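You operate a simulated robot arm through the tools that you are given. There is no shell and no other tool.

Carry out the task below with a simulated robot arm. There is one attempt and no reset: what you move stays moved.

JOB
Turn the three bulbs from the shelf above the test board into it, close the cover and switch on.
Fine: each bulb into the socket of its size; the main switch goes on last; all three must light.
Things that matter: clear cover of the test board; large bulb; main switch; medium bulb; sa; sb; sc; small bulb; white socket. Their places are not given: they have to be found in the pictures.

It is judged by the outcome, as a careful person would: the job done as asked, and still so three seconds after it is handed in. It fails if anything else is knocked over, pushed out of place, dropped, spilled or broken. A push-on lid holds only when it is set on centred and level and pressed home; a screw cap is set on level and turned clockwise until tight.

ROBOT AND FRAMES
A 6-joint arm with a three-finger gripper, fixed in place. Base frame: the origin is on the floor under the middle of its stand, x ahead of it, y to its left, z up. Units: mm, degrees, N and s.
It reaches about 1213 mm from its shoulder. Its first joint turns from -166.0 to 166.0 degrees. Payload 4.89 kg.
The tool frame sits at the grasp point between the pads (the TCP): z along the fingers, y along the line on which they close. The tips reach 30 mm beyond it. The gripper opens to 164 mm; its body begins 125 mm behind the TCP.
Orientation is that of the tool frame in the base frame, as a unit quaternion [x, y, z, w]. With the fingers straight down and closing along the base's y, the tool's x points along the base's -x, its y along +y and its z along -z.

CONTROLS
- The arm moves only by the tool step_arm. Its argument "plan" is a list of rows, each an object of numbers (a shift or turn left out is 0, a gripper value left out holds the last): "tx", "ty", "tz": the shift along the tool's x, y, z in mm; "wx", "wy", "wz": the turn, a rotation vector about the tool's x, y, z in degrees; "gripper": the gripper command, from -1 (shut) to 1 (fully open), values between in proportion. In form: [{"tx": .., "ty": .., "tz": .., "wx": .., "wy": .., "wz": .., "gripper": ..}, ...]. A call has 1 to 20 rows; each row is the pose to reach, as a shift and turn from the pose commanded when the call began, along the tool's axes at that moment. Each row takes 0.2 s and may step no farther than 50 mm and 8.6 degrees from the row before; otherwise, or with a gripper value out of range, the whole call is refused. A pose out of reach is approached as far as the arm can. The call stops where the force on the tool passes 90 N (or 10 N more than at its start, if that is more) or the arm is blocked; 0.2 s more then pass. The fingers move at their own pace (about 108 mm/s each) and stop on an object; they squeeze with about 41 N. The grip force told is the motor's: it shows also when the fingers shut on nothing. Time passes only in rows, and 0.2 s behind the last, so rows that repeat a pose let the fingers close. It gives the time, the measured TCP pose, the force on the tool (base axes), the opening and the grip force at its end, in the units of the frame above (readings bear some noise), with the torque about the TCP (base axes, N m) and any sound that the robot's microphone picked up, and new pictures: "views" is both (left out), scene, wrist or none.
- Cameras (640 x 400 px; columns grow to the right, rows downward): "scene" is fixed at [218.1, 652.4, 1534.8]; the picture's right is [-0.75, -0.66, 0.00], its down [-0.21, 0.24, -0.95] and it looks along [0.62, -0.71, -0.32] (base axes); focal length 353 px, centre (320, 200). "wrist" rides on the gripper at [76, -2, -152] in the tool frame; the picture's right is [0.02, 1.00, 0.00], its down [-0.88, 0.02, -0.47] and it looks along [-0.47, 0.01, 0.88] (tool axes); focal length 247 px, centre (320, 200).
- move_column(by): moves the trunk up (or, below 0, down) by that many mm; the arm rides with it, the base frame stays. It gives what a move gives, with no picture.
- probe_pixels(camera, pixels): for up to 12 pixels [column, row] of the newest picture of that camera ("zoom" is the newest enlarged one), the place [x, y, z] in the base frame of the surface seen there, good to about 2 mm. It takes no simulated time.
- zoom(camera, box): a new picture of the part [left, top, right, bottom] of that camera's present view, enlarged. It takes no simulated time.
- finish_job(): hands the job in; it is judged then, once.

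Leave the gripper open and the arm clear of the work at the hand-in unless told otherwise.

The tools are called as name(argument=value, ...) on one line, values as JSON. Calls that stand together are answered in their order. step_arm: Moves the arm, as the interface text tells. Its arguments: {"type":"object","properties":{"plan":{"type":"array","items":{"type":"object","properties":{"tx":{"type":"number"},"ty":{"type":"number"},"tz":{"type":"number"},"wx":{"type":"number"},"wy":{"type":"number"},"wz":{"type":"number"},"gripper":{"type":"number"}}}},"views":{"type":"string","enum":["both","scene","wrist","none"]}},"required":["plan"]} The other tools are called the same way: move_column (by) moves the trunk up or down; probe_pixels (camera, pixels) gives the place of the surface under pixels of a picture; zoom (camera, box) takes an enlarged picture of a part of a camera's view; finish_job () hands the job in.

At the start:

```text
clock: 0.0
tcp_pos: [522.5, 188.4, 1436.7]
tcp_rot: [0.0, 1.0, 0.0, 0.001]
ft_force: [-0.7, 0.0, -1.1]
moment: [-0.01, 0.0, 0.01]
opening: 164.1
gripper_force: 0.1
trunk travel left (down, up): [-200.0, 190.0]
```

scene: 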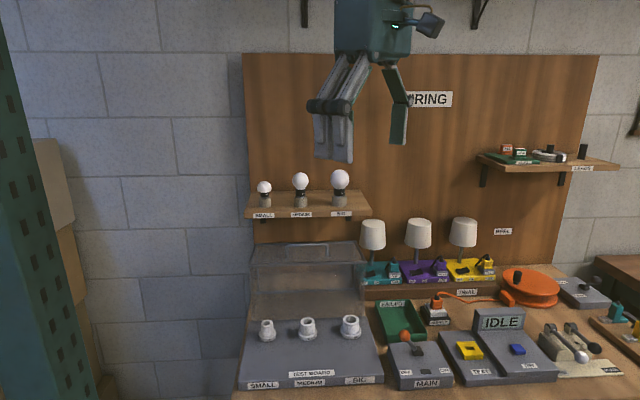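
wrist: 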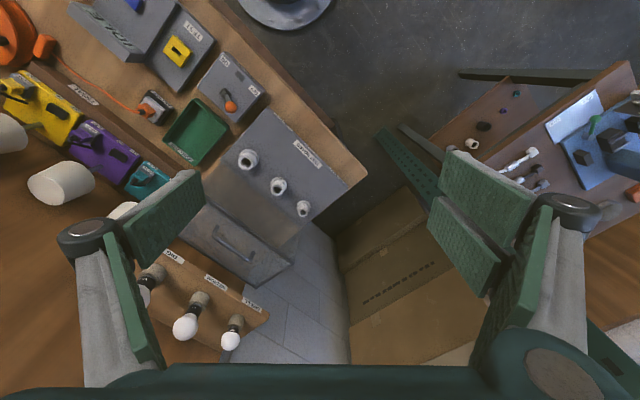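

I see three bulbs on a shelf (scene around 264,190 / 300,185 / 340,182) and a test board with three sockets (267,330 / 306,328 / 350,326), with a clear cover standing up behind. I'll zoom in on these first.

zoom(camera="scene", box=[230, 150, 390, 250])

zoom(camera="scene", box=[230, 230, 470, 400])

zoom(camera="wrist", box=[100, 40, 400, 360])

```text
4.00 times, centred on (310, 200) of scene
```

zoom: 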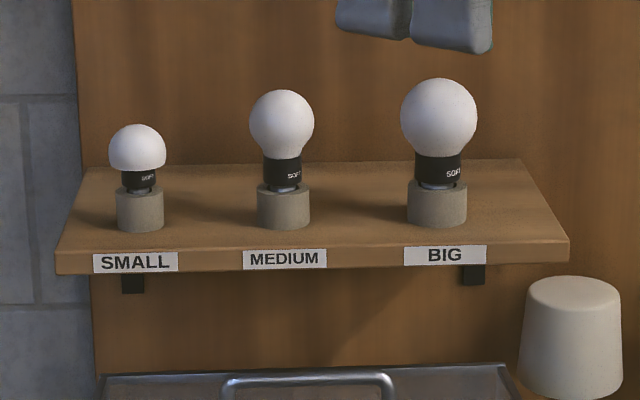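

```text
2.35 times, centred on (350, 315) of scene
```

zoom: 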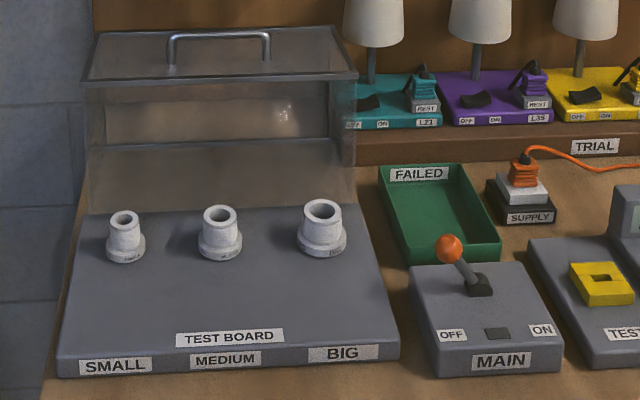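

```text
1.25 times, centred on (250, 200) of wrist
```

zoom: 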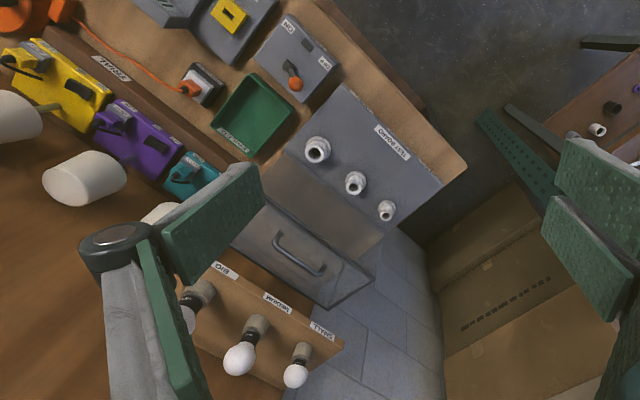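

The bulbs sit in stub holders. Next I'll probe the bulbs, sockets, cover and switch to find their positions.

probe_pixels(camera="scene", pixels=[[264, 187], [300, 181], [340, 179], [265, 195], [301, 193], [340, 192], [265, 203], [301, 201], [340, 200], [255, 206], [320, 208], [360, 208]])

probe_pixels(camera="scene", pixels=[[267, 321], [306, 320], [350, 318], [260, 330], [274, 330], [255, 380], [378, 375], [265, 314], [358, 308], [300, 350], [399, 323], [416, 340]])

probe_pixels(camera="scene", pixels=[[265, 243], [356, 240], [264, 262], [361, 259], [293, 246], [330, 244], [311, 244], [266, 284], [361, 280], [310, 275], [310, 300], [266, 308]])

```text
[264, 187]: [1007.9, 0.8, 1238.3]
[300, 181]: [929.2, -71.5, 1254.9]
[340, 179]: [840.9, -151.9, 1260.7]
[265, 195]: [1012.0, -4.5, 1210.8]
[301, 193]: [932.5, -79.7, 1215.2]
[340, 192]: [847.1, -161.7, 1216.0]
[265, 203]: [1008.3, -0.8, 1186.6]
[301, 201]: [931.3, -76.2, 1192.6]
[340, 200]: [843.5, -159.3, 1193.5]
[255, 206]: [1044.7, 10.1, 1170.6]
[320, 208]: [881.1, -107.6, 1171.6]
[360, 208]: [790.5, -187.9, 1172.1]
```

```text
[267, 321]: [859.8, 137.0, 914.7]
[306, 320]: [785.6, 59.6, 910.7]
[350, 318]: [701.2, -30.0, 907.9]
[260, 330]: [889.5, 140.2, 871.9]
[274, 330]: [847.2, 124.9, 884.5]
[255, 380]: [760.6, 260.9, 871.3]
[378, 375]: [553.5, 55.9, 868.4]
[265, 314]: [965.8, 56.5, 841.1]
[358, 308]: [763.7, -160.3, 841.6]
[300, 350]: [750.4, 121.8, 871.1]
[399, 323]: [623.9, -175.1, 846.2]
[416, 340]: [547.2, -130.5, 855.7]
```

```text
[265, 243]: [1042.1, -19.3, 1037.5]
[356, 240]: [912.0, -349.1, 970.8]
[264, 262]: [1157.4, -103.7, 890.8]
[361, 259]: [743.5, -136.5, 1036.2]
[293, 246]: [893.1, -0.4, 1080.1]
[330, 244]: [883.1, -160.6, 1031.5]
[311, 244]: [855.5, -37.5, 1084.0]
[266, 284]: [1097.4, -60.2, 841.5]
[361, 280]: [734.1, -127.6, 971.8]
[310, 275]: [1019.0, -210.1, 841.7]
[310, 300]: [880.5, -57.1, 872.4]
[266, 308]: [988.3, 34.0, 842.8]
```

The bench appears rotated about 45° to the base: it runs along (0.707, 0.707), and the wall lies toward (0.707, -0.707). I'll turn the tool 45° about its z so the wrist camera faces the bench squarely.

step_arm(plan=[{"wz": 8}, {"wz": 16}, {"wz": 24}, {"wz": 32}, {"wz": 40}, {"wz": 45}], views="both")

```text
clock: 1.4
tcp_pos: [522.6, 188.4, 1437.6]
tcp_rot: [0.382, 0.924, 0.0, -0.001]
ft_force: [0.3, 0.1, 0.1]
moment: [0.01, -0.01, 0.0]
opening: 164.2
gripper_force: 0.0
trunk travel left (down, up): [-200.0, 190.0]
```

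scene: 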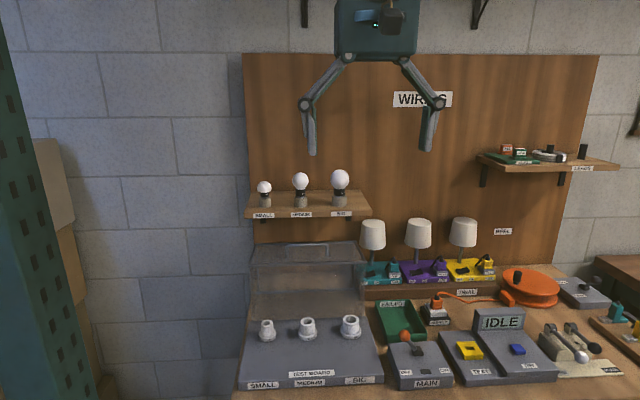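
wrist: 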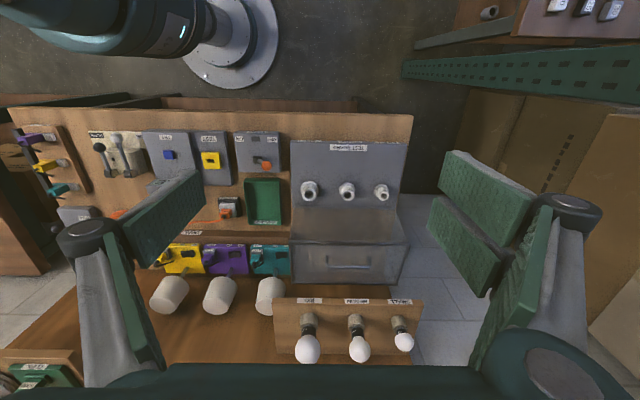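

The tool is now square to the bench. I'll move toward the shelf, staying high at z≈1437, for a close look at the bulbs.

step_arm(plan=[{"tx": -40, "ty": 12}, {"tx": -80, "ty": 24}, {"tx": -120, "ty": 36}, {"tx": -160, "ty": 48}, {"tx": -200, "ty": 60}, {"tx": -240, "ty": 72}, {"tx": -280, "ty": 84}, {"tx": -310, "ty": 97}], views="both")

```text
clock: 3.2
tcp_pos: [809.8, 39.6, 1437.8]
tcp_rot: [0.382, 0.924, -0.001, 0.0]
ft_force: [-1.0, -0.1, -0.2]
moment: [-0.07, -0.13, 0.01]
opening: 164.0
gripper_force: 0.0
trunk travel left (down, up): [-200.0, 190.0]
```

scene: 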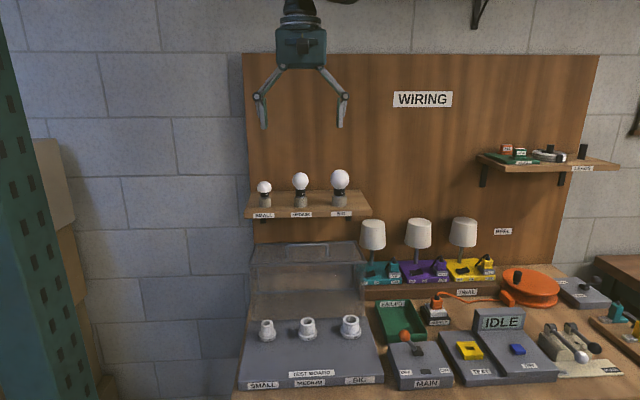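
wrist: 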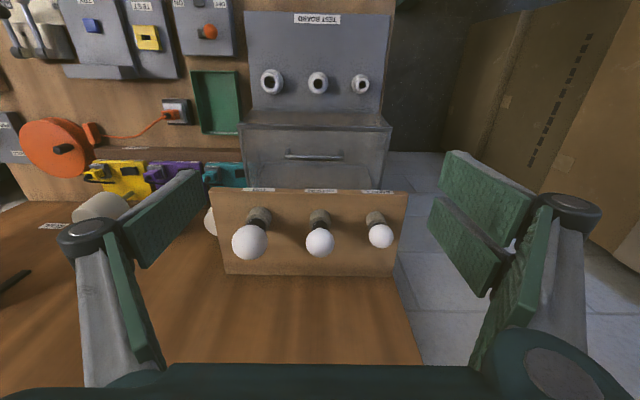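

Good view. I'll zoom on the bulbs, sockets and cover through the wrist camera.

zoom(camera="wrist", box=[210, 170, 420, 300])

zoom(camera="wrist", box=[230, 0, 410, 200])

probe_pixels(camera="wrist", pixels=[[248, 242], [320, 242], [380, 236], [260, 215], [318, 218], [376, 217], [290, 255], [225, 270], [398, 272], [210, 192], [407, 192], [250, 320]])

probe_pixels(camera="wrist", pixels=[[270, 82], [317, 82], [360, 84], [278, 70], [324, 72], [366, 76], [300, 40], [248, 14], [392, 14], [240, 122], [393, 124], [313, 155]])

```text
3.05 times, centred on (315, 235) of wrist
```

zoom: 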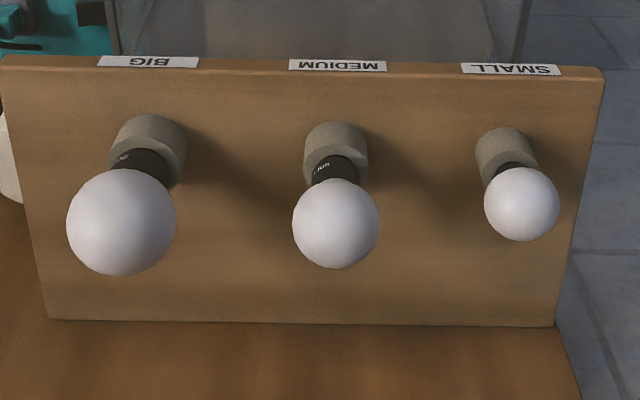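

```text
2.00 times, centred on (320, 100) of wrist
```

zoom: 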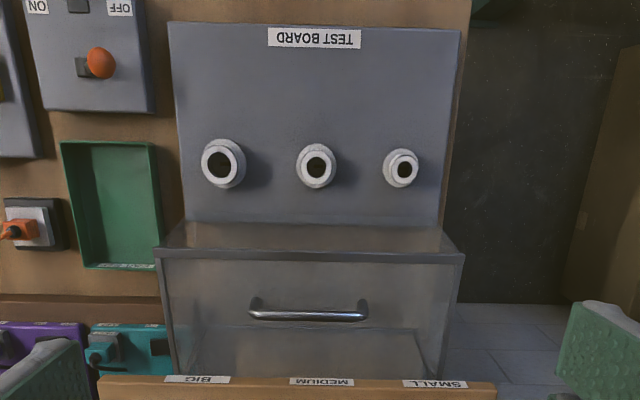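

```text
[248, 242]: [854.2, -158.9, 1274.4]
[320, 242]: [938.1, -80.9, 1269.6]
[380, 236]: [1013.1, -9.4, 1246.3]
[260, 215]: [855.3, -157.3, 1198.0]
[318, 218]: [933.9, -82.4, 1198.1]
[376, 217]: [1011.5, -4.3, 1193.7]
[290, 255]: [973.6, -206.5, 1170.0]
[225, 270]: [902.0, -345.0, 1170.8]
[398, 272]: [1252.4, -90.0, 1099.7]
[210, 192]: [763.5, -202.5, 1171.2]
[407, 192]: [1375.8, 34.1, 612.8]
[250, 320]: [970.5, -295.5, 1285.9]
```

```text
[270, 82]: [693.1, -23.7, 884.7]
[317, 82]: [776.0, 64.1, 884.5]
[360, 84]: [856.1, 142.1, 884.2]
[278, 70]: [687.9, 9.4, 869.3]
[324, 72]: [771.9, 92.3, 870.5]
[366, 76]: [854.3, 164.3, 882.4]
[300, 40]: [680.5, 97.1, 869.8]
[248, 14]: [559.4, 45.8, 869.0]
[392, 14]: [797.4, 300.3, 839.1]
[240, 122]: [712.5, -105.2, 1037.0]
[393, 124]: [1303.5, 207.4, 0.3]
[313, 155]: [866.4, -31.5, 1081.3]
```

The bulbs stand in grey stub holders about 733 mm out toward the wall, and the wall is at about 895. I'll zoom closer on each bulb's neck and stub, and on the cover and handle.

zoom(camera="scene", box=[250, 165, 314, 215])

zoom(camera="scene", box=[310, 160, 374, 220])

zoom(camera="scene", box=[235, 230, 385, 350])

zoom(camera="scene", box=[380, 290, 480, 400])

```text
8.00 times, centred on (282, 190) of scene
```

zoom: 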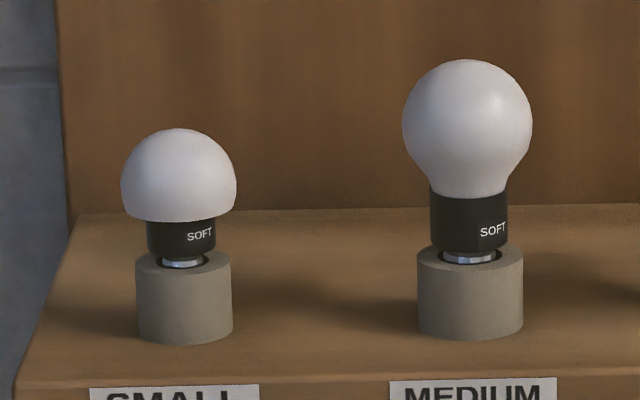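

```text
6.67 times, centred on (342, 190) of scene
```

zoom: 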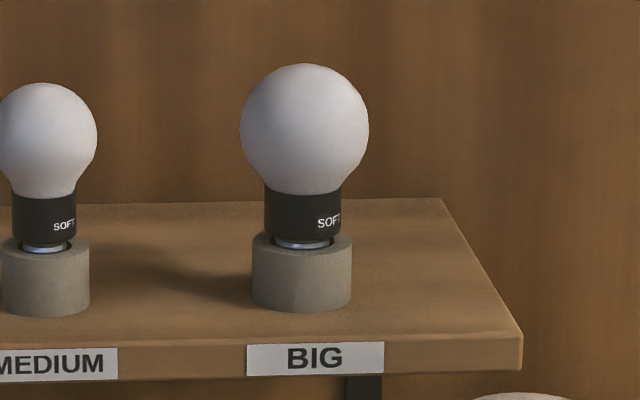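

```text
3.33 times, centred on (310, 290) of scene
```

zoom: 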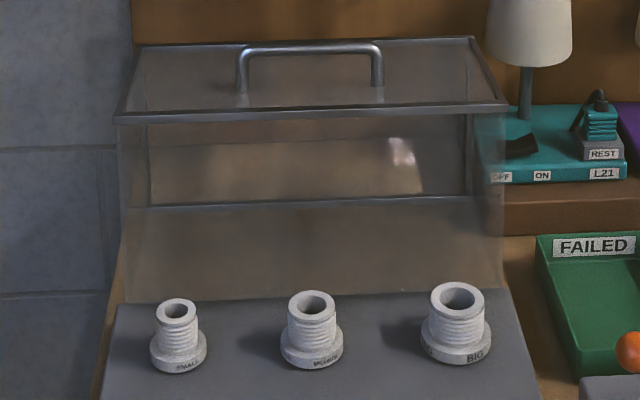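

```text
3.64 times, centred on (430, 345) of scene
```

zoom: 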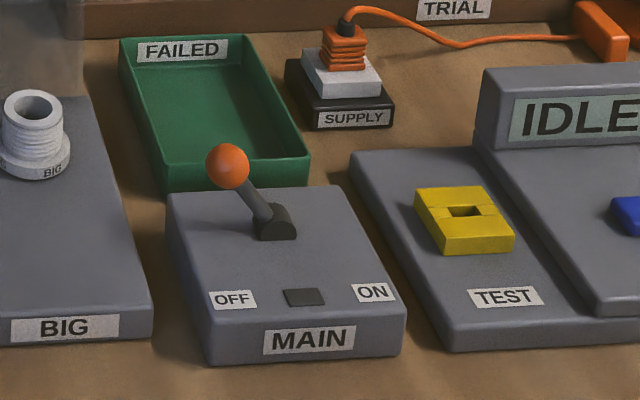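

The big bulb's globe centre computes to about (859, -175, 1253), the medium's to (947, -90, 1249) and the small's to (1024, -13, 1231). I'll start with the big bulb. I'm moving above it at z≈1437, which clears the globe tops, and narrowing the fingers on the way.

step_arm(plan=[{"tx": -37, "ty": -23, "gripper": 0.2}, {"tx": -74, "ty": -46}, {"tx": -111, "ty": -70}, {"tx": -148, "ty": -93}, {"tx": -186, "ty": -117}, {"tx": -186, "ty": -117}], views="both")

```text
clock: 4.6
tcp_pos: [859.5, -177.3, 1436.5]
tcp_rot: [0.383, 0.924, 0.0, 0.0]
ft_force: [0.2, -1.4, -0.4]
moment: [0.16, 0.08, 0.03]
opening: 98.4
gripper_force: 0.1
trunk travel left (down, up): [-200.0, 190.0]
```

scene: 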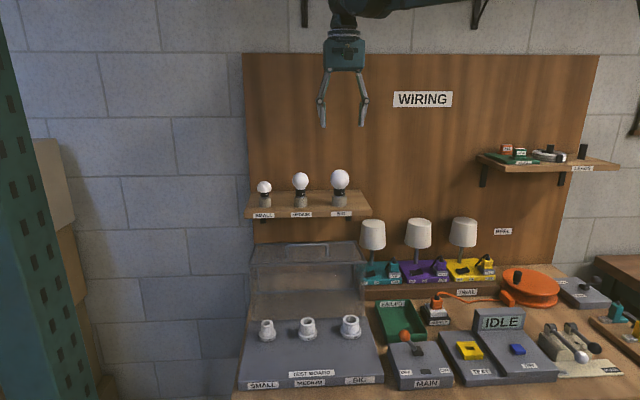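
wrist: 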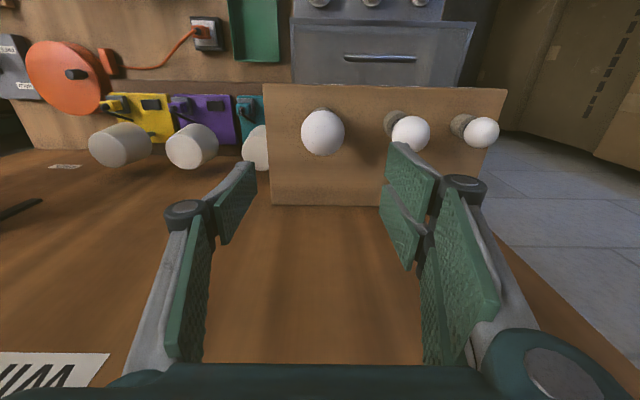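

The big bulb is almost under the grasp point, at (323, 133) in the wrist picture. I'll zoom in to measure the offset exactly.

zoom(camera="wrist", box=[272, 90, 372, 170])

zoom(camera="scene", box=[290, 60, 390, 220])

probe_pixels(camera="wrist", pixels=[[323, 133], [304, 133], [342, 133], [323, 114], [323, 152], [410, 132], [481, 132]])

```text
5.00 times, centred on (322, 130) of wrist
```

zoom: 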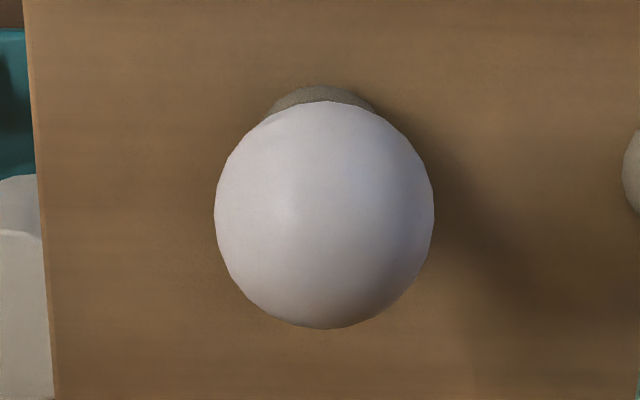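

```text
2.50 times, centred on (340, 140) of scene
```

zoom: 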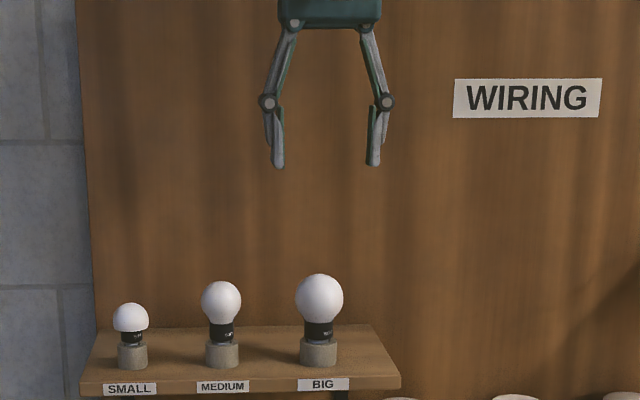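

```text
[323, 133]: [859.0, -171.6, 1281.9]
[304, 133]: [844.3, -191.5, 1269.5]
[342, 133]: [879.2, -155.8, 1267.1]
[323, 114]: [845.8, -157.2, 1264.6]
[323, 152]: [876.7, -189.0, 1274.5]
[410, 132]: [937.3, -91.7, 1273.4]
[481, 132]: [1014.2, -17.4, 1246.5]
```

Measured: the big bulb is centred about 3.5 mm to tool +y and 1 mm to tool -x of me. I'll correct that and descend in two stages, checking the finger clearance to the medium bulb.

step_arm(plan=[{"tx": -1, "ty": 3.5, "tz": 30}, {"tx": -1, "ty": 3.5, "tz": 65}, {"tx": -1, "ty": 3.5, "tz": 100}], views="both")

```text
clock: 5.4
tcp_pos: [861.5, -174.8, 1337.5]
tcp_rot: [0.383, 0.924, 0.0, -0.001]
ft_force: [-0.1, 0.3, 1.1]
moment: [0.01, 0.01, -0.01]
opening: 98.2
gripper_force: 0.1
trunk travel left (down, up): [-200.0, 190.0]
```

scene: 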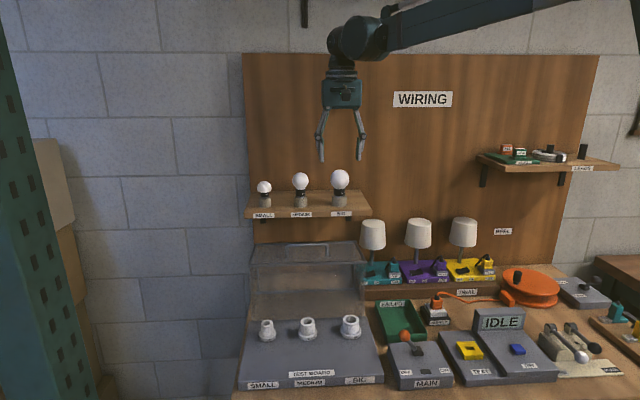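
wrist: 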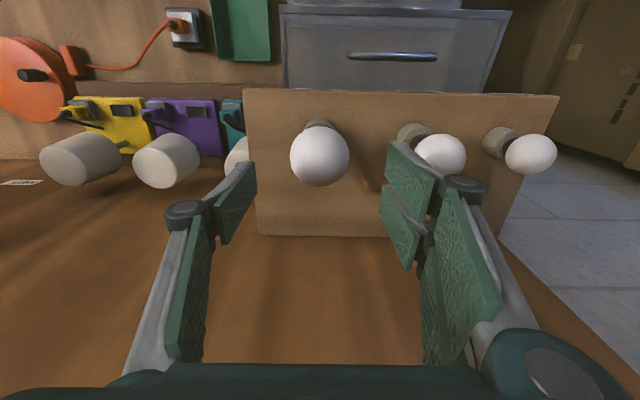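

It's well centred at (320, 154). I'll go down to z≈1254, at the middle of the globe.

step_arm(plan=[{"tz": 30}, {"tz": 60}, {"tz": 84}, {"tz": 84}], views="both")

```text
clock: 6.4
tcp_pos: [862.9, -174.2, 1254.2]
tcp_rot: [0.382, 0.924, -0.001, 0.0]
ft_force: [2.0, 0.3, -0.3]
moment: [0.02, 0.09, 0.01]
opening: 98.4
gripper_force: 0.1
trunk travel left (down, up): [-200.0, 190.0]
```

scene: 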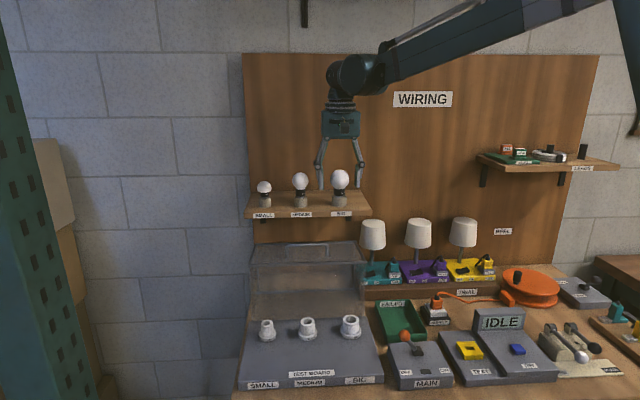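
wrist: 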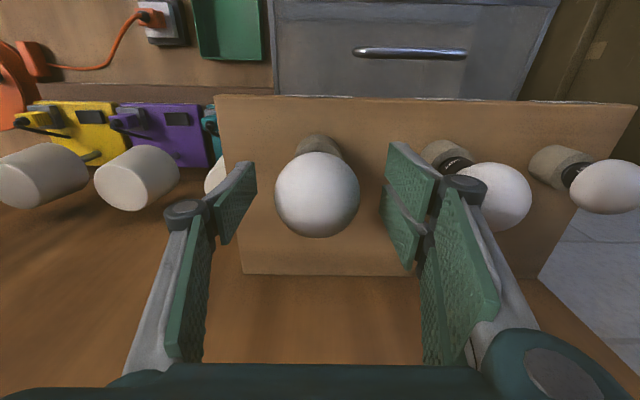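

The globe sits between the pads at (317, 195). Closing on it now.

step_arm(plan=[{"gripper": -1}, {"gripper": -1}, {"gripper": -1}, {"gripper": -1}], views="both")

```text
clock: 7.4
tcp_pos: [862.9, -172.9, 1254.0]
tcp_rot: [0.382, 0.924, 0.0, 0.0]
ft_force: [0.0, 0.5, 0.0]
moment: [-0.03, 0.01, 0.03]
opening: 54.8
gripper_force: 18.1
trunk travel left (down, up): [-200.0, 190.0]
```

scene: 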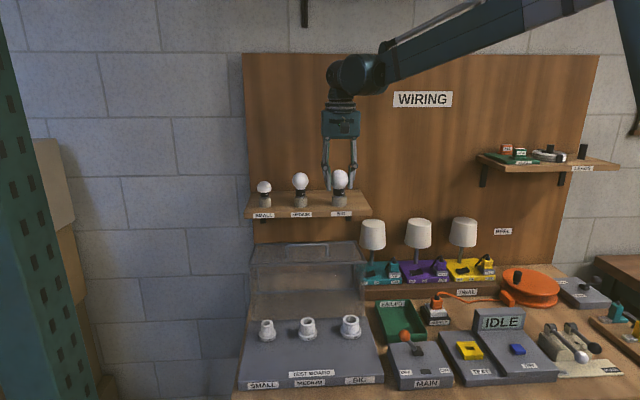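
wrist: 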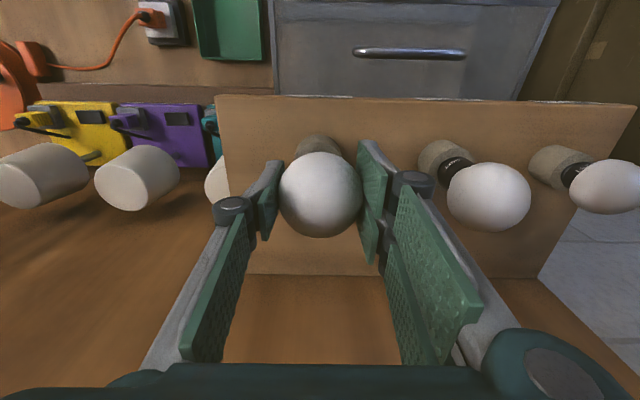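

The grip stopped at 54.8 mm with the globe held. I'll lift slowly by 60 mm and watch the force.

step_arm(plan=[{"gripper": -1}, {"tz": -5}, {"tz": -10}, {"tz": -20}, {"tz": -40}, {"tz": -60}], views="both")

```text
clock: 8.8
tcp_pos: [863.4, -173.2, 1313.0]
tcp_rot: [0.383, 0.924, 0.0, 0.0]
ft_force: [0.4, -0.2, -0.9]
moment: [0.03, 0.06, -0.01]
opening: 55.1
gripper_force: 17.7
trunk travel left (down, up): [-200.0, 190.0]
```

scene: 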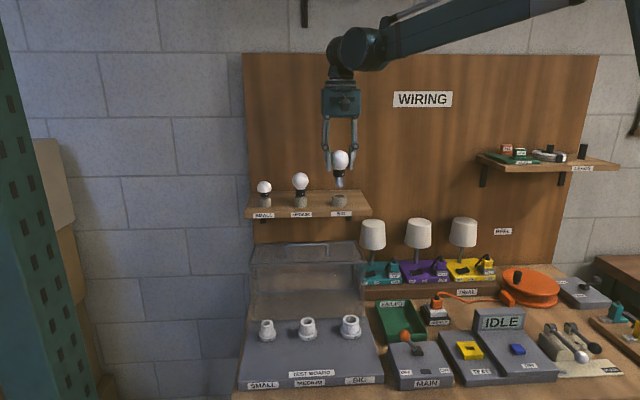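
wrist: 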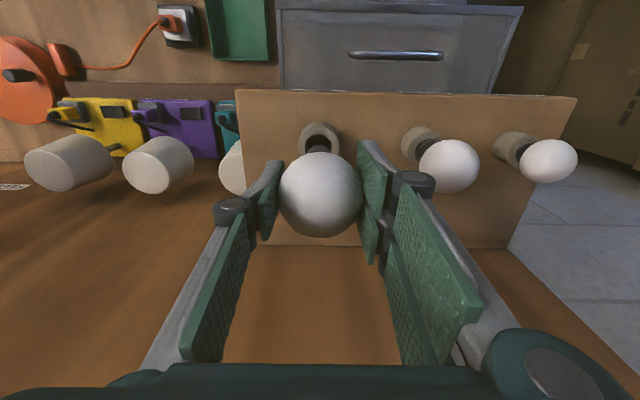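

The bulb is out of its stub and hanging from the gripper. I'll zoom in on it for its geometry.

zoom(camera="scene", box=[310, 130, 374, 220])

probe_pixels(camera="scene", pixels=[[340, 152], [340, 160], [339, 172], [339, 178], [339, 184], [339, 188], [339, 196], [339, 201], [335, 196], [344, 196]])

```text
4.44 times, centred on (342, 175) of scene
```

zoom: 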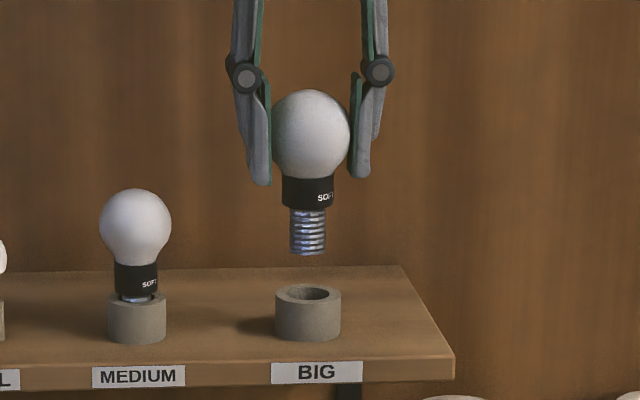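

```text
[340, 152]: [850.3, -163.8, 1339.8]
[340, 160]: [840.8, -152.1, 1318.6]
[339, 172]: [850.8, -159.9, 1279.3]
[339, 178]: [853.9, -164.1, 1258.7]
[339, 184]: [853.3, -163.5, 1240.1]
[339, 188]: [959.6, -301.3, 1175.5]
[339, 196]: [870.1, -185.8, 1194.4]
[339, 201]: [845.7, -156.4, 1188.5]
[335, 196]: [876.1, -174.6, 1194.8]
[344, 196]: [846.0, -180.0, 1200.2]
```

Its threaded cap is about 31 mm long and the collar's lower edge is about 53 mm below the globe centre. Next I'll measure the sockets precisely with a zoom.

zoom(camera="scene", box=[325, 305, 375, 345])

probe_pixels(camera="zoom", pixels=[[320, 200], [280, 200], [260, 140], [375, 140], [318, 105], [318, 170], [318, 140], [400, 260], [230, 260], [318, 300], [318, 330], [100, 300]])

```text
10.00 times, centred on (350, 325) of scene
```

zoom: 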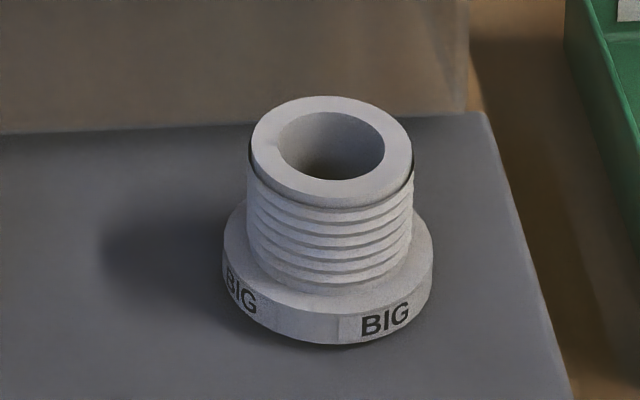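

```text
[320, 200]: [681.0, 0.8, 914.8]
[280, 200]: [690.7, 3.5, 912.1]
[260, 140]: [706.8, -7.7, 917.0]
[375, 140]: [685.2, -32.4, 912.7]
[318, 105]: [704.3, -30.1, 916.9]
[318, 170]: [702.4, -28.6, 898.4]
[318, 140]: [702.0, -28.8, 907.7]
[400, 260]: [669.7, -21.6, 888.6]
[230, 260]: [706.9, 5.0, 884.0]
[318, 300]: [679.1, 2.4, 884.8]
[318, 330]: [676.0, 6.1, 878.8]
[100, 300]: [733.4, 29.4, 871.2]
```

I'll probe symmetric points on the rim of the big socket to get its centre.

probe_pixels(camera="zoom", pixels=[[262, 146], [399, 146], [330, 103], [330, 188], [282, 117], [378, 117], [282, 177], [378, 177], [270, 160], [390, 160], [270, 132], [390, 132]])

zoom(camera="scene", box=[281, 307, 331, 347])

```text
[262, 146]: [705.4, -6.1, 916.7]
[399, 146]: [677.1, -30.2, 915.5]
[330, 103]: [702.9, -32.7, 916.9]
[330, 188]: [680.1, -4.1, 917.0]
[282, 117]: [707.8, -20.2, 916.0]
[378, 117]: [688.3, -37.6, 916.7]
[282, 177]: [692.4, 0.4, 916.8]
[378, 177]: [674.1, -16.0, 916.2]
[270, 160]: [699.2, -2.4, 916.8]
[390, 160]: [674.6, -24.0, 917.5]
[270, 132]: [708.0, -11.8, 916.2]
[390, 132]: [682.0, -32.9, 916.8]
```

```text
10.00 times, centred on (306, 327) of scene
```

zoom: 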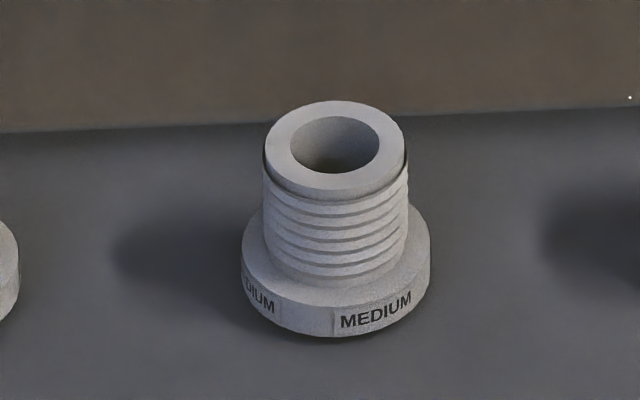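

Big socket centre is about (691.0, -18.1) with its rim at z≈916.6. Next the medium socket, from this zoom.

probe_pixels(camera="zoom", pixels=[[278, 144], [393, 144], [335, 109], [335, 179], [295, 120], [376, 120], [295, 168], [376, 168], [283, 156], [388, 156], [283, 132], [388, 132]])

zoom(camera="scene", box=[242, 307, 292, 347])

```text
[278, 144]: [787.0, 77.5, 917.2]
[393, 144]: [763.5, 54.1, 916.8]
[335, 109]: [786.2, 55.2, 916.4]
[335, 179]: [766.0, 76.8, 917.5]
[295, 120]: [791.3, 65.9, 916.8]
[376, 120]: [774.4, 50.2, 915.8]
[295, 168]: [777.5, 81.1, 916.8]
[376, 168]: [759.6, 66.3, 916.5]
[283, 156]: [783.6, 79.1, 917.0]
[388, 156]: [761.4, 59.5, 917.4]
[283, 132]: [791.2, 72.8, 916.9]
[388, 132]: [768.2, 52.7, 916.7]
```

```text
10.00 times, centred on (267, 327) of scene
```

zoom: 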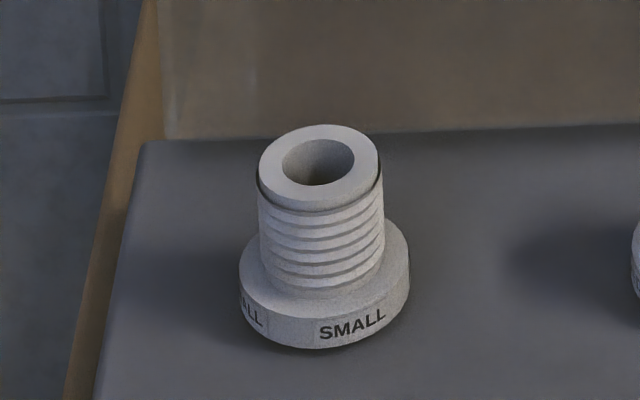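

probe_pixels(camera="zoom", pixels=[[269, 161], [367, 161], [318, 132], [318, 191], [284, 141], [352, 141], [284, 182], [352, 182], [273, 172], [363, 172], [273, 151], [363, 151]])

```text
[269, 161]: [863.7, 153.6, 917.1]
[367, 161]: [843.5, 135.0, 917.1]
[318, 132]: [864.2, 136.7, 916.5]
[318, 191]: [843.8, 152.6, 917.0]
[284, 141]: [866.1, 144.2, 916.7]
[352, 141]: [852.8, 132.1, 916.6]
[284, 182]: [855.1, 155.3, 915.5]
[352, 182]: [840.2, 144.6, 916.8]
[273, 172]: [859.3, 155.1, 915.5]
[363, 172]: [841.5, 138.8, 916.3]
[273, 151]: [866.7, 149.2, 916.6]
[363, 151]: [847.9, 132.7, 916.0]
```

Socket centres are all at about v=501.7: big u=-475.8, medium u=-595.2, small u=-705.6, with rims at z≈916.7. I'll check how the held bulb sits relative to the TCP.

zoom(camera="wrist", box=[240, 120, 400, 250])

zoom(camera="scene", box=[315, 145, 365, 195])

```text
3.08 times, centred on (320, 185) of wrist
```

zoom: 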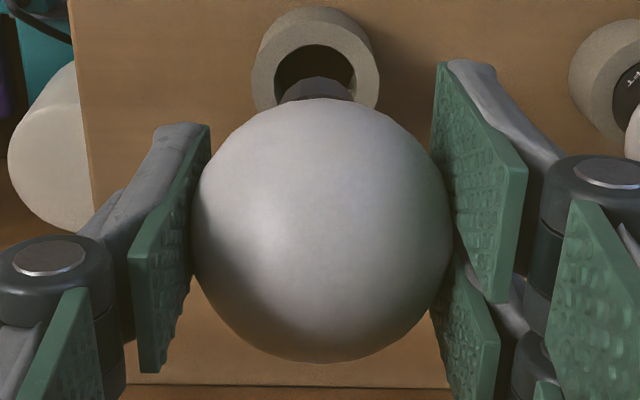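

```text
8.00 times, centred on (340, 170) of scene
```

zoom: 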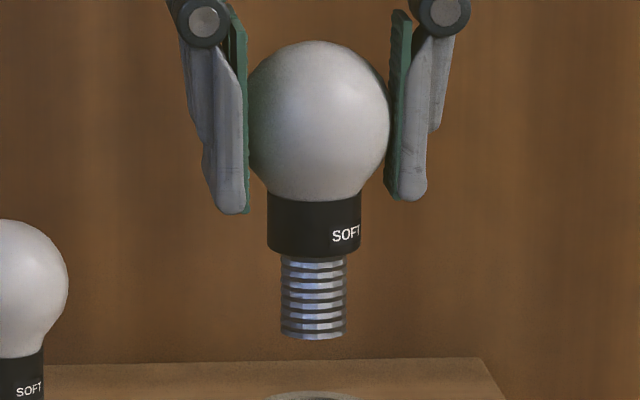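

The bulb hangs straight and is centred to within about 1 mm. I'll retreat from the wall at this height (tool +x) until I'm over the big socket line.

step_arm(plan=[{"tx": 40, "ty": -2}, {"tx": 80, "ty": -4}, {"tx": 120, "ty": -6}, {"tx": 160, "ty": -8}, {"tx": 200, "ty": -10}, {"tx": 232, "ty": -12}, {"tx": 232, "ty": -12}], views="both")

```text
clock: 10.4
tcp_pos: [689.1, -18.4, 1314.3]
tcp_rot: [0.383, 0.924, 0.001, 0.0]
ft_force: [-1.0, 0.2, -0.1]
moment: [-0.08, -0.15, -0.03]
opening: 55.1
gripper_force: 17.8
trunk travel left (down, up): [-200.0, 190.0]
```

scene: 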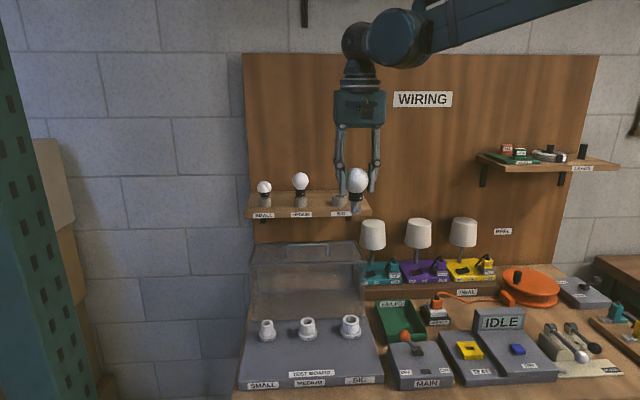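
wrist: 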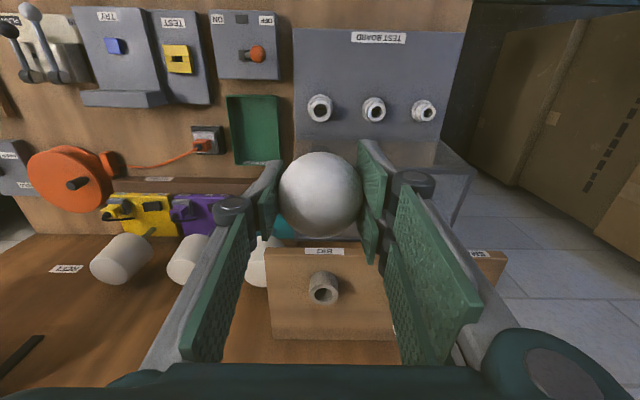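

The big socket shows at (320, 108), right where a point straight below the TCP should be. I'll zoom to verify precisely.

zoom(camera="wrist", box=[295, 85, 345, 125])

probe_pixels(camera="wrist", pixels=[[311, 106], [329, 106], [320, 98], [320, 115]])

```text
10.00 times, centred on (320, 105) of wrist
```

zoom: 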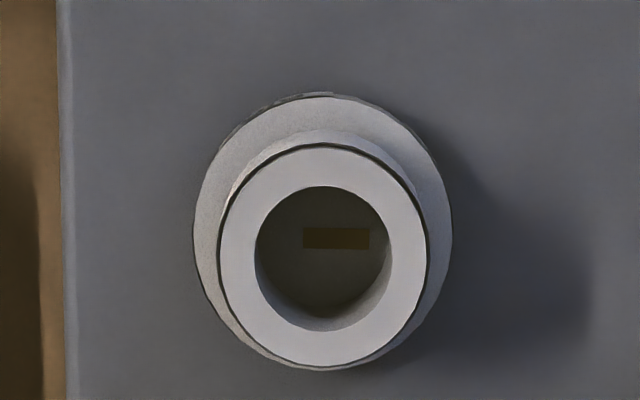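

```text
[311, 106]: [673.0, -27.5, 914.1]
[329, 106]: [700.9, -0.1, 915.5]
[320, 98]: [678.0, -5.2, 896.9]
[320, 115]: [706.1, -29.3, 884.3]
```

The socket seems to lie 1–3 mm further toward the wall than my TCP. I'll descend to z≈1117 and re-measure at closer range, shifting 1.5 mm toward the wall.

step_arm(plan=[{"tx": -1.5, "tz": 45}, {"tx": -1.5, "tz": 90}, {"tx": -1.5, "tz": 135}, {"tx": -1.5, "tz": 170}, {"tx": -1.5, "tz": 197}, {"tx": -1.5, "tz": 197}], views="both")

zoom(camera="wrist", box=[280, 100, 360, 164])

```text
clock: 11.8
tcp_pos: [689.3, -19.9, 1116.7]
tcp_rot: [0.382, 0.924, 0.0, 0.0]
ft_force: [-0.5, 0.3, 0.0]
moment: [0.03, 0.03, 0.0]
opening: 54.7
gripper_force: 17.7
trunk travel left (down, up): [-200.0, 190.0]
```

scene: 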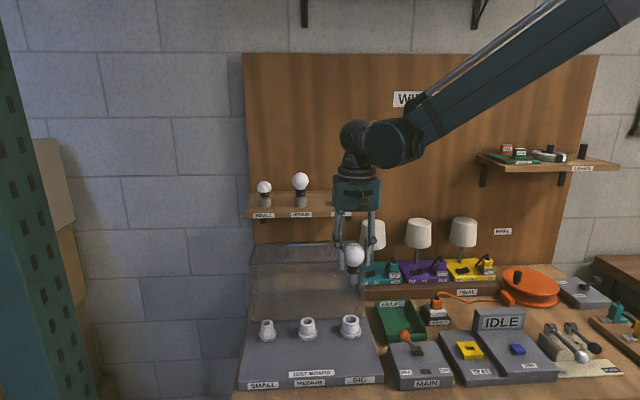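
wrist: 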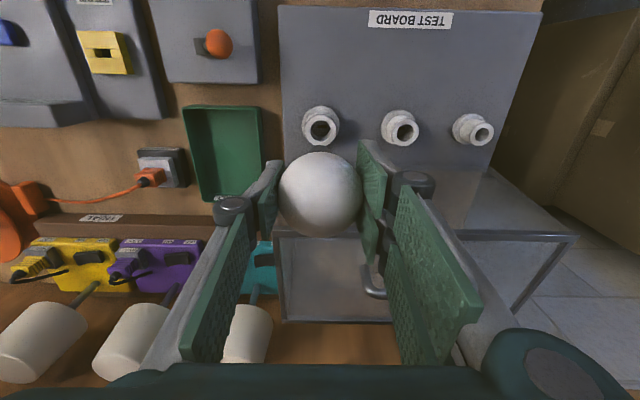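

```text
6.25 times, centred on (320, 132) of wrist
```

zoom: 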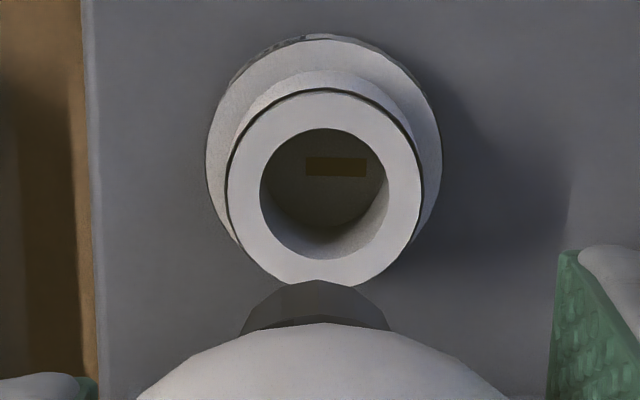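

The socket hole centre (320.7, 130.6) and the held bulb now agree to within half a millimetre. I'll go down until the cap's end is just above the rim.

step_arm(plan=[{"ty": 0.3, "tz": 40}, {"ty": 0.3, "tz": 80}, {"ty": 0.3, "tz": 108}, {"ty": 0.3, "tz": 108}], views="both")

zoom(camera="scene", box=[310, 270, 390, 350])

```text
clock: 12.8
tcp_pos: [691.2, -18.9, 1007.8]
tcp_rot: [0.383, 0.924, 0.0, 0.001]
ft_force: [-0.4, 0.2, -1.2]
moment: [0.01, 0.1, -0.01]
opening: 54.8
gripper_force: 18.7
trunk travel left (down, up): [-200.0, 190.0]
```

scene: 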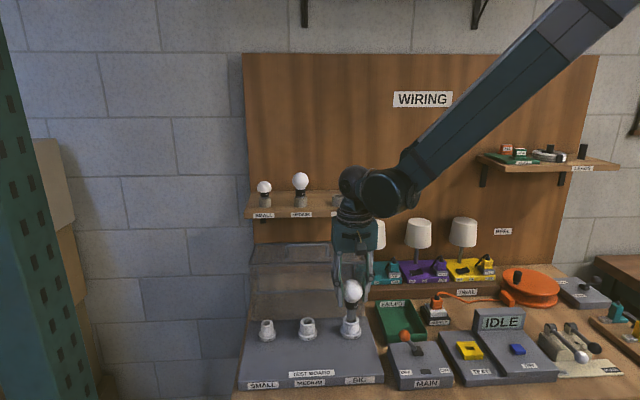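
wrist: 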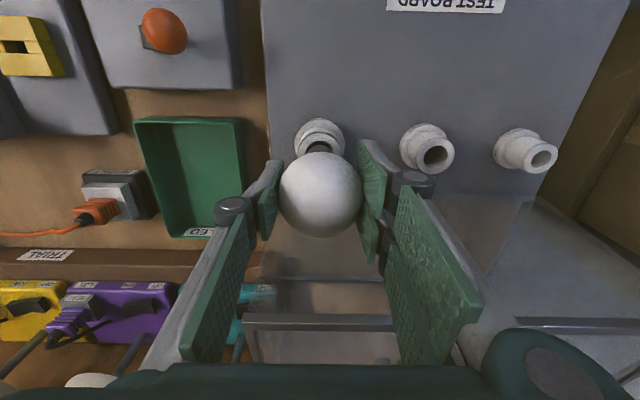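

```text
5.00 times, centred on (350, 310) of scene
```

zoom: 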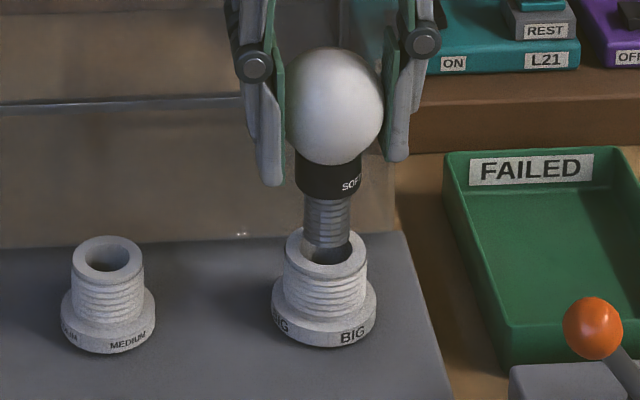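

The cap's end is aligned over the hole. I'll lower in small steps, watching the force.

step_arm(plan=[{"tz": 3}, {"tz": 6}, {"tz": 9}, {"tz": 9}], views="none")

```text
clock: 13.8
tcp_pos: [692.5, -18.8, 1000.3]
tcp_rot: [0.383, 0.924, -0.001, 0.0]
ft_force: [-0.2, -0.2, 0.3]
moment: [-0.02, 0.04, 0.02]
opening: 54.4
gripper_force: 18.2
trunk travel left (down, up): [-200.0, 190.0]
```

No contact yet. Lowering further.

step_arm(plan=[{"tz": 2}, {"tz": 4}, {"tz": 6}, {"tz": 6}], views="none")

```text
clock: 14.8
tcp_pos: [690.7, -19.6, 993.7]
tcp_rot: [0.383, 0.924, 0.0, 0.0]
ft_force: [0.5, 0.2, -0.4]
moment: [-0.01, -0.01, -0.03]
opening: 54.7
gripper_force: 18.1
trunk travel left (down, up): [-200.0, 190.0]
```

step_arm(plan=[{"tz": 2}, {"tz": 4}, {"tz": 6}, {"tz": 6}], views="scene")

zoom(camera="scene", box=[310, 270, 390, 350])

```text
clock: 15.8
tcp_pos: [691.2, -18.7, 987.5]
tcp_rot: [0.382, 0.924, 0.0, 0.0]
ft_force: [0.5, -0.1, 0.0]
moment: [-0.01, 0.0, 0.06]
opening: 54.8
gripper_force: 17.6
trunk travel left (down, up): [-200.0, 190.0]
```

scene: 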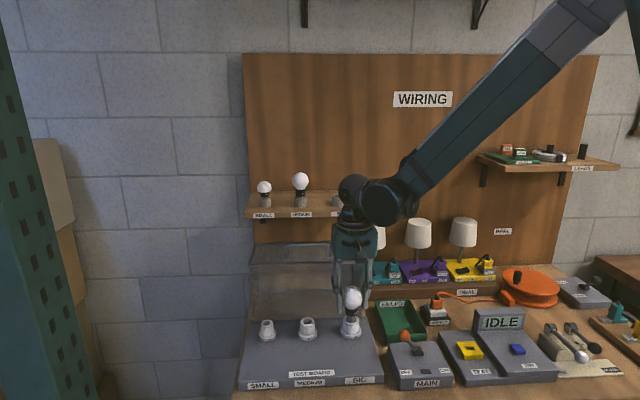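

```text
5.00 times, centred on (350, 310) of scene
```

zoom: 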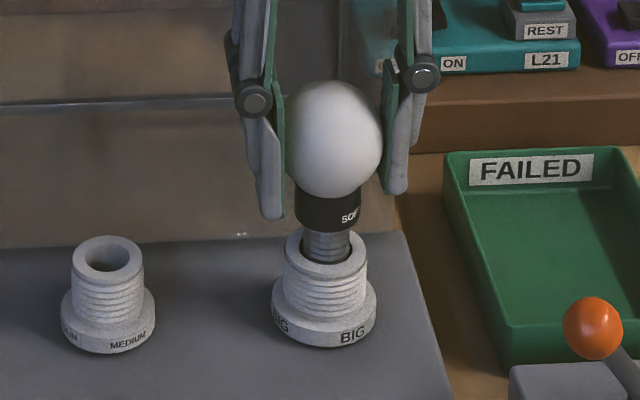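

The cap is entering the hole freely. I'll keep lowering in small steps until there is contact force.

step_arm(plan=[{"tz": 1}, {"tz": 2}, {"tz": 3}, {"tz": 4}, {"tz": 4}], views="none")

```text
clock: 17.0
tcp_pos: [690.5, -18.5, 983.5]
tcp_rot: [0.382, 0.924, 0.0, 0.0]
ft_force: [1.1, -0.1, 0.0]
moment: [0.02, 0.02, 0.01]
opening: 54.7
gripper_force: 18.2
trunk travel left (down, up): [-200.0, 190.0]
```

step_arm(plan=[{"tz": 1}, {"tz": 2}, {"tz": 3}, {"tz": 4}, {"tz": 4}], views="none")

```text
clock: 18.2
tcp_pos: [690.8, -19.4, 979.1]
tcp_rot: [0.382, 0.924, 0.0, 0.0]
ft_force: [0.1, -0.1, -0.9]
moment: [-0.01, 0.0, -0.01]
opening: 54.5
gripper_force: 18.1
trunk travel left (down, up): [-200.0, 190.0]
```

step_arm(plan=[{"tz": 1}, {"tz": 2}, {"tz": 3}, {"tz": 4}, {"tz": 4}], views="none")

```text
clock: 19.4
tcp_pos: [691.2, -19.0, 974.9]
tcp_rot: [0.383, 0.924, 0.0, 0.0]
ft_force: [0.6, -0.2, -0.6]
moment: [0.02, 0.01, 0.01]
opening: 54.7
gripper_force: 17.7
trunk travel left (down, up): [-200.0, 190.0]
```

step_arm(plan=[{"tz": 1}, {"tz": 2}, {"tz": 3}, {"tz": 3}], views="scene")

zoom(camera="scene", box=[325, 280, 375, 345])

```text
clock: 20.4
tcp_pos: [690.3, -19.8, 973.2]
tcp_rot: [0.383, 0.924, 0.0, 0.001]
ft_force: [10.7, -8.8, 14.3]
moment: [-0.03, -0.17, -0.03]
opening: 54.8
gripper_force: 17.7
trunk travel left (down, up): [-200.0, 190.0]
```

scene: 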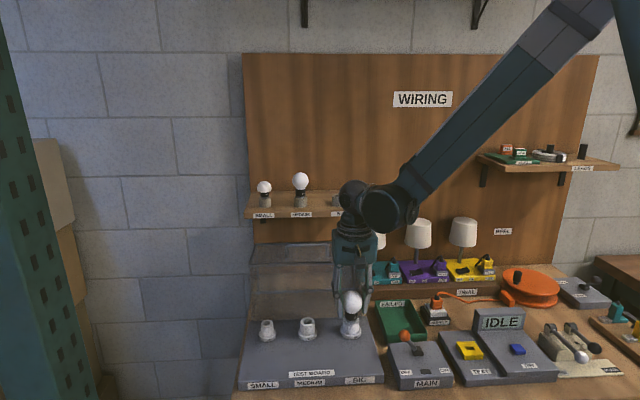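

```text
6.15 times, centred on (350, 312) of scene
```

zoom: 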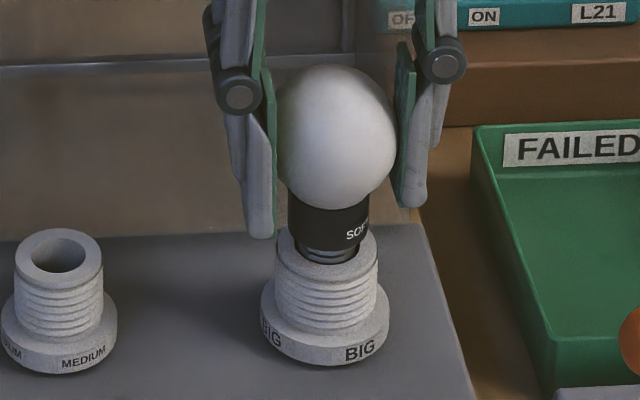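

Contact now: 14 N upward, plus about 14 N pushing the tool toward the wall. I'll ease 1 mm toward the wall to relieve the side load and read the force again.

step_arm(plan=[{"tx": -0.5}, {"tx": -1}, {"tx": -1}], views="none")

```text
clock: 21.2
tcp_pos: [691.4, -20.6, 973.0]
tcp_rot: [0.383, 0.924, -0.001, 0.0]
ft_force: [1.0, -0.6, -1.3]
moment: [0.01, -0.03, 0.0]
opening: 54.5
gripper_force: 17.6
trunk travel left (down, up): [-200.0, 190.0]
```

The side load and the vertical force are both gone, so it was just rubbing on the edge. I'll continue down gently.

step_arm(plan=[{"tz": 0.5}, {"tz": 1}, {"tz": 1.5}, {"tz": 2}, {"tz": 2}], views="none")

```text
clock: 22.4
tcp_pos: [691.8, -19.8, 970.8]
tcp_rot: [0.382, 0.924, 0.0, 0.0]
ft_force: [-0.8, 1.7, 15.6]
moment: [0.0, -0.05, -0.01]
opening: 54.5
gripper_force: 17.8
trunk travel left (down, up): [-200.0, 190.0]
```

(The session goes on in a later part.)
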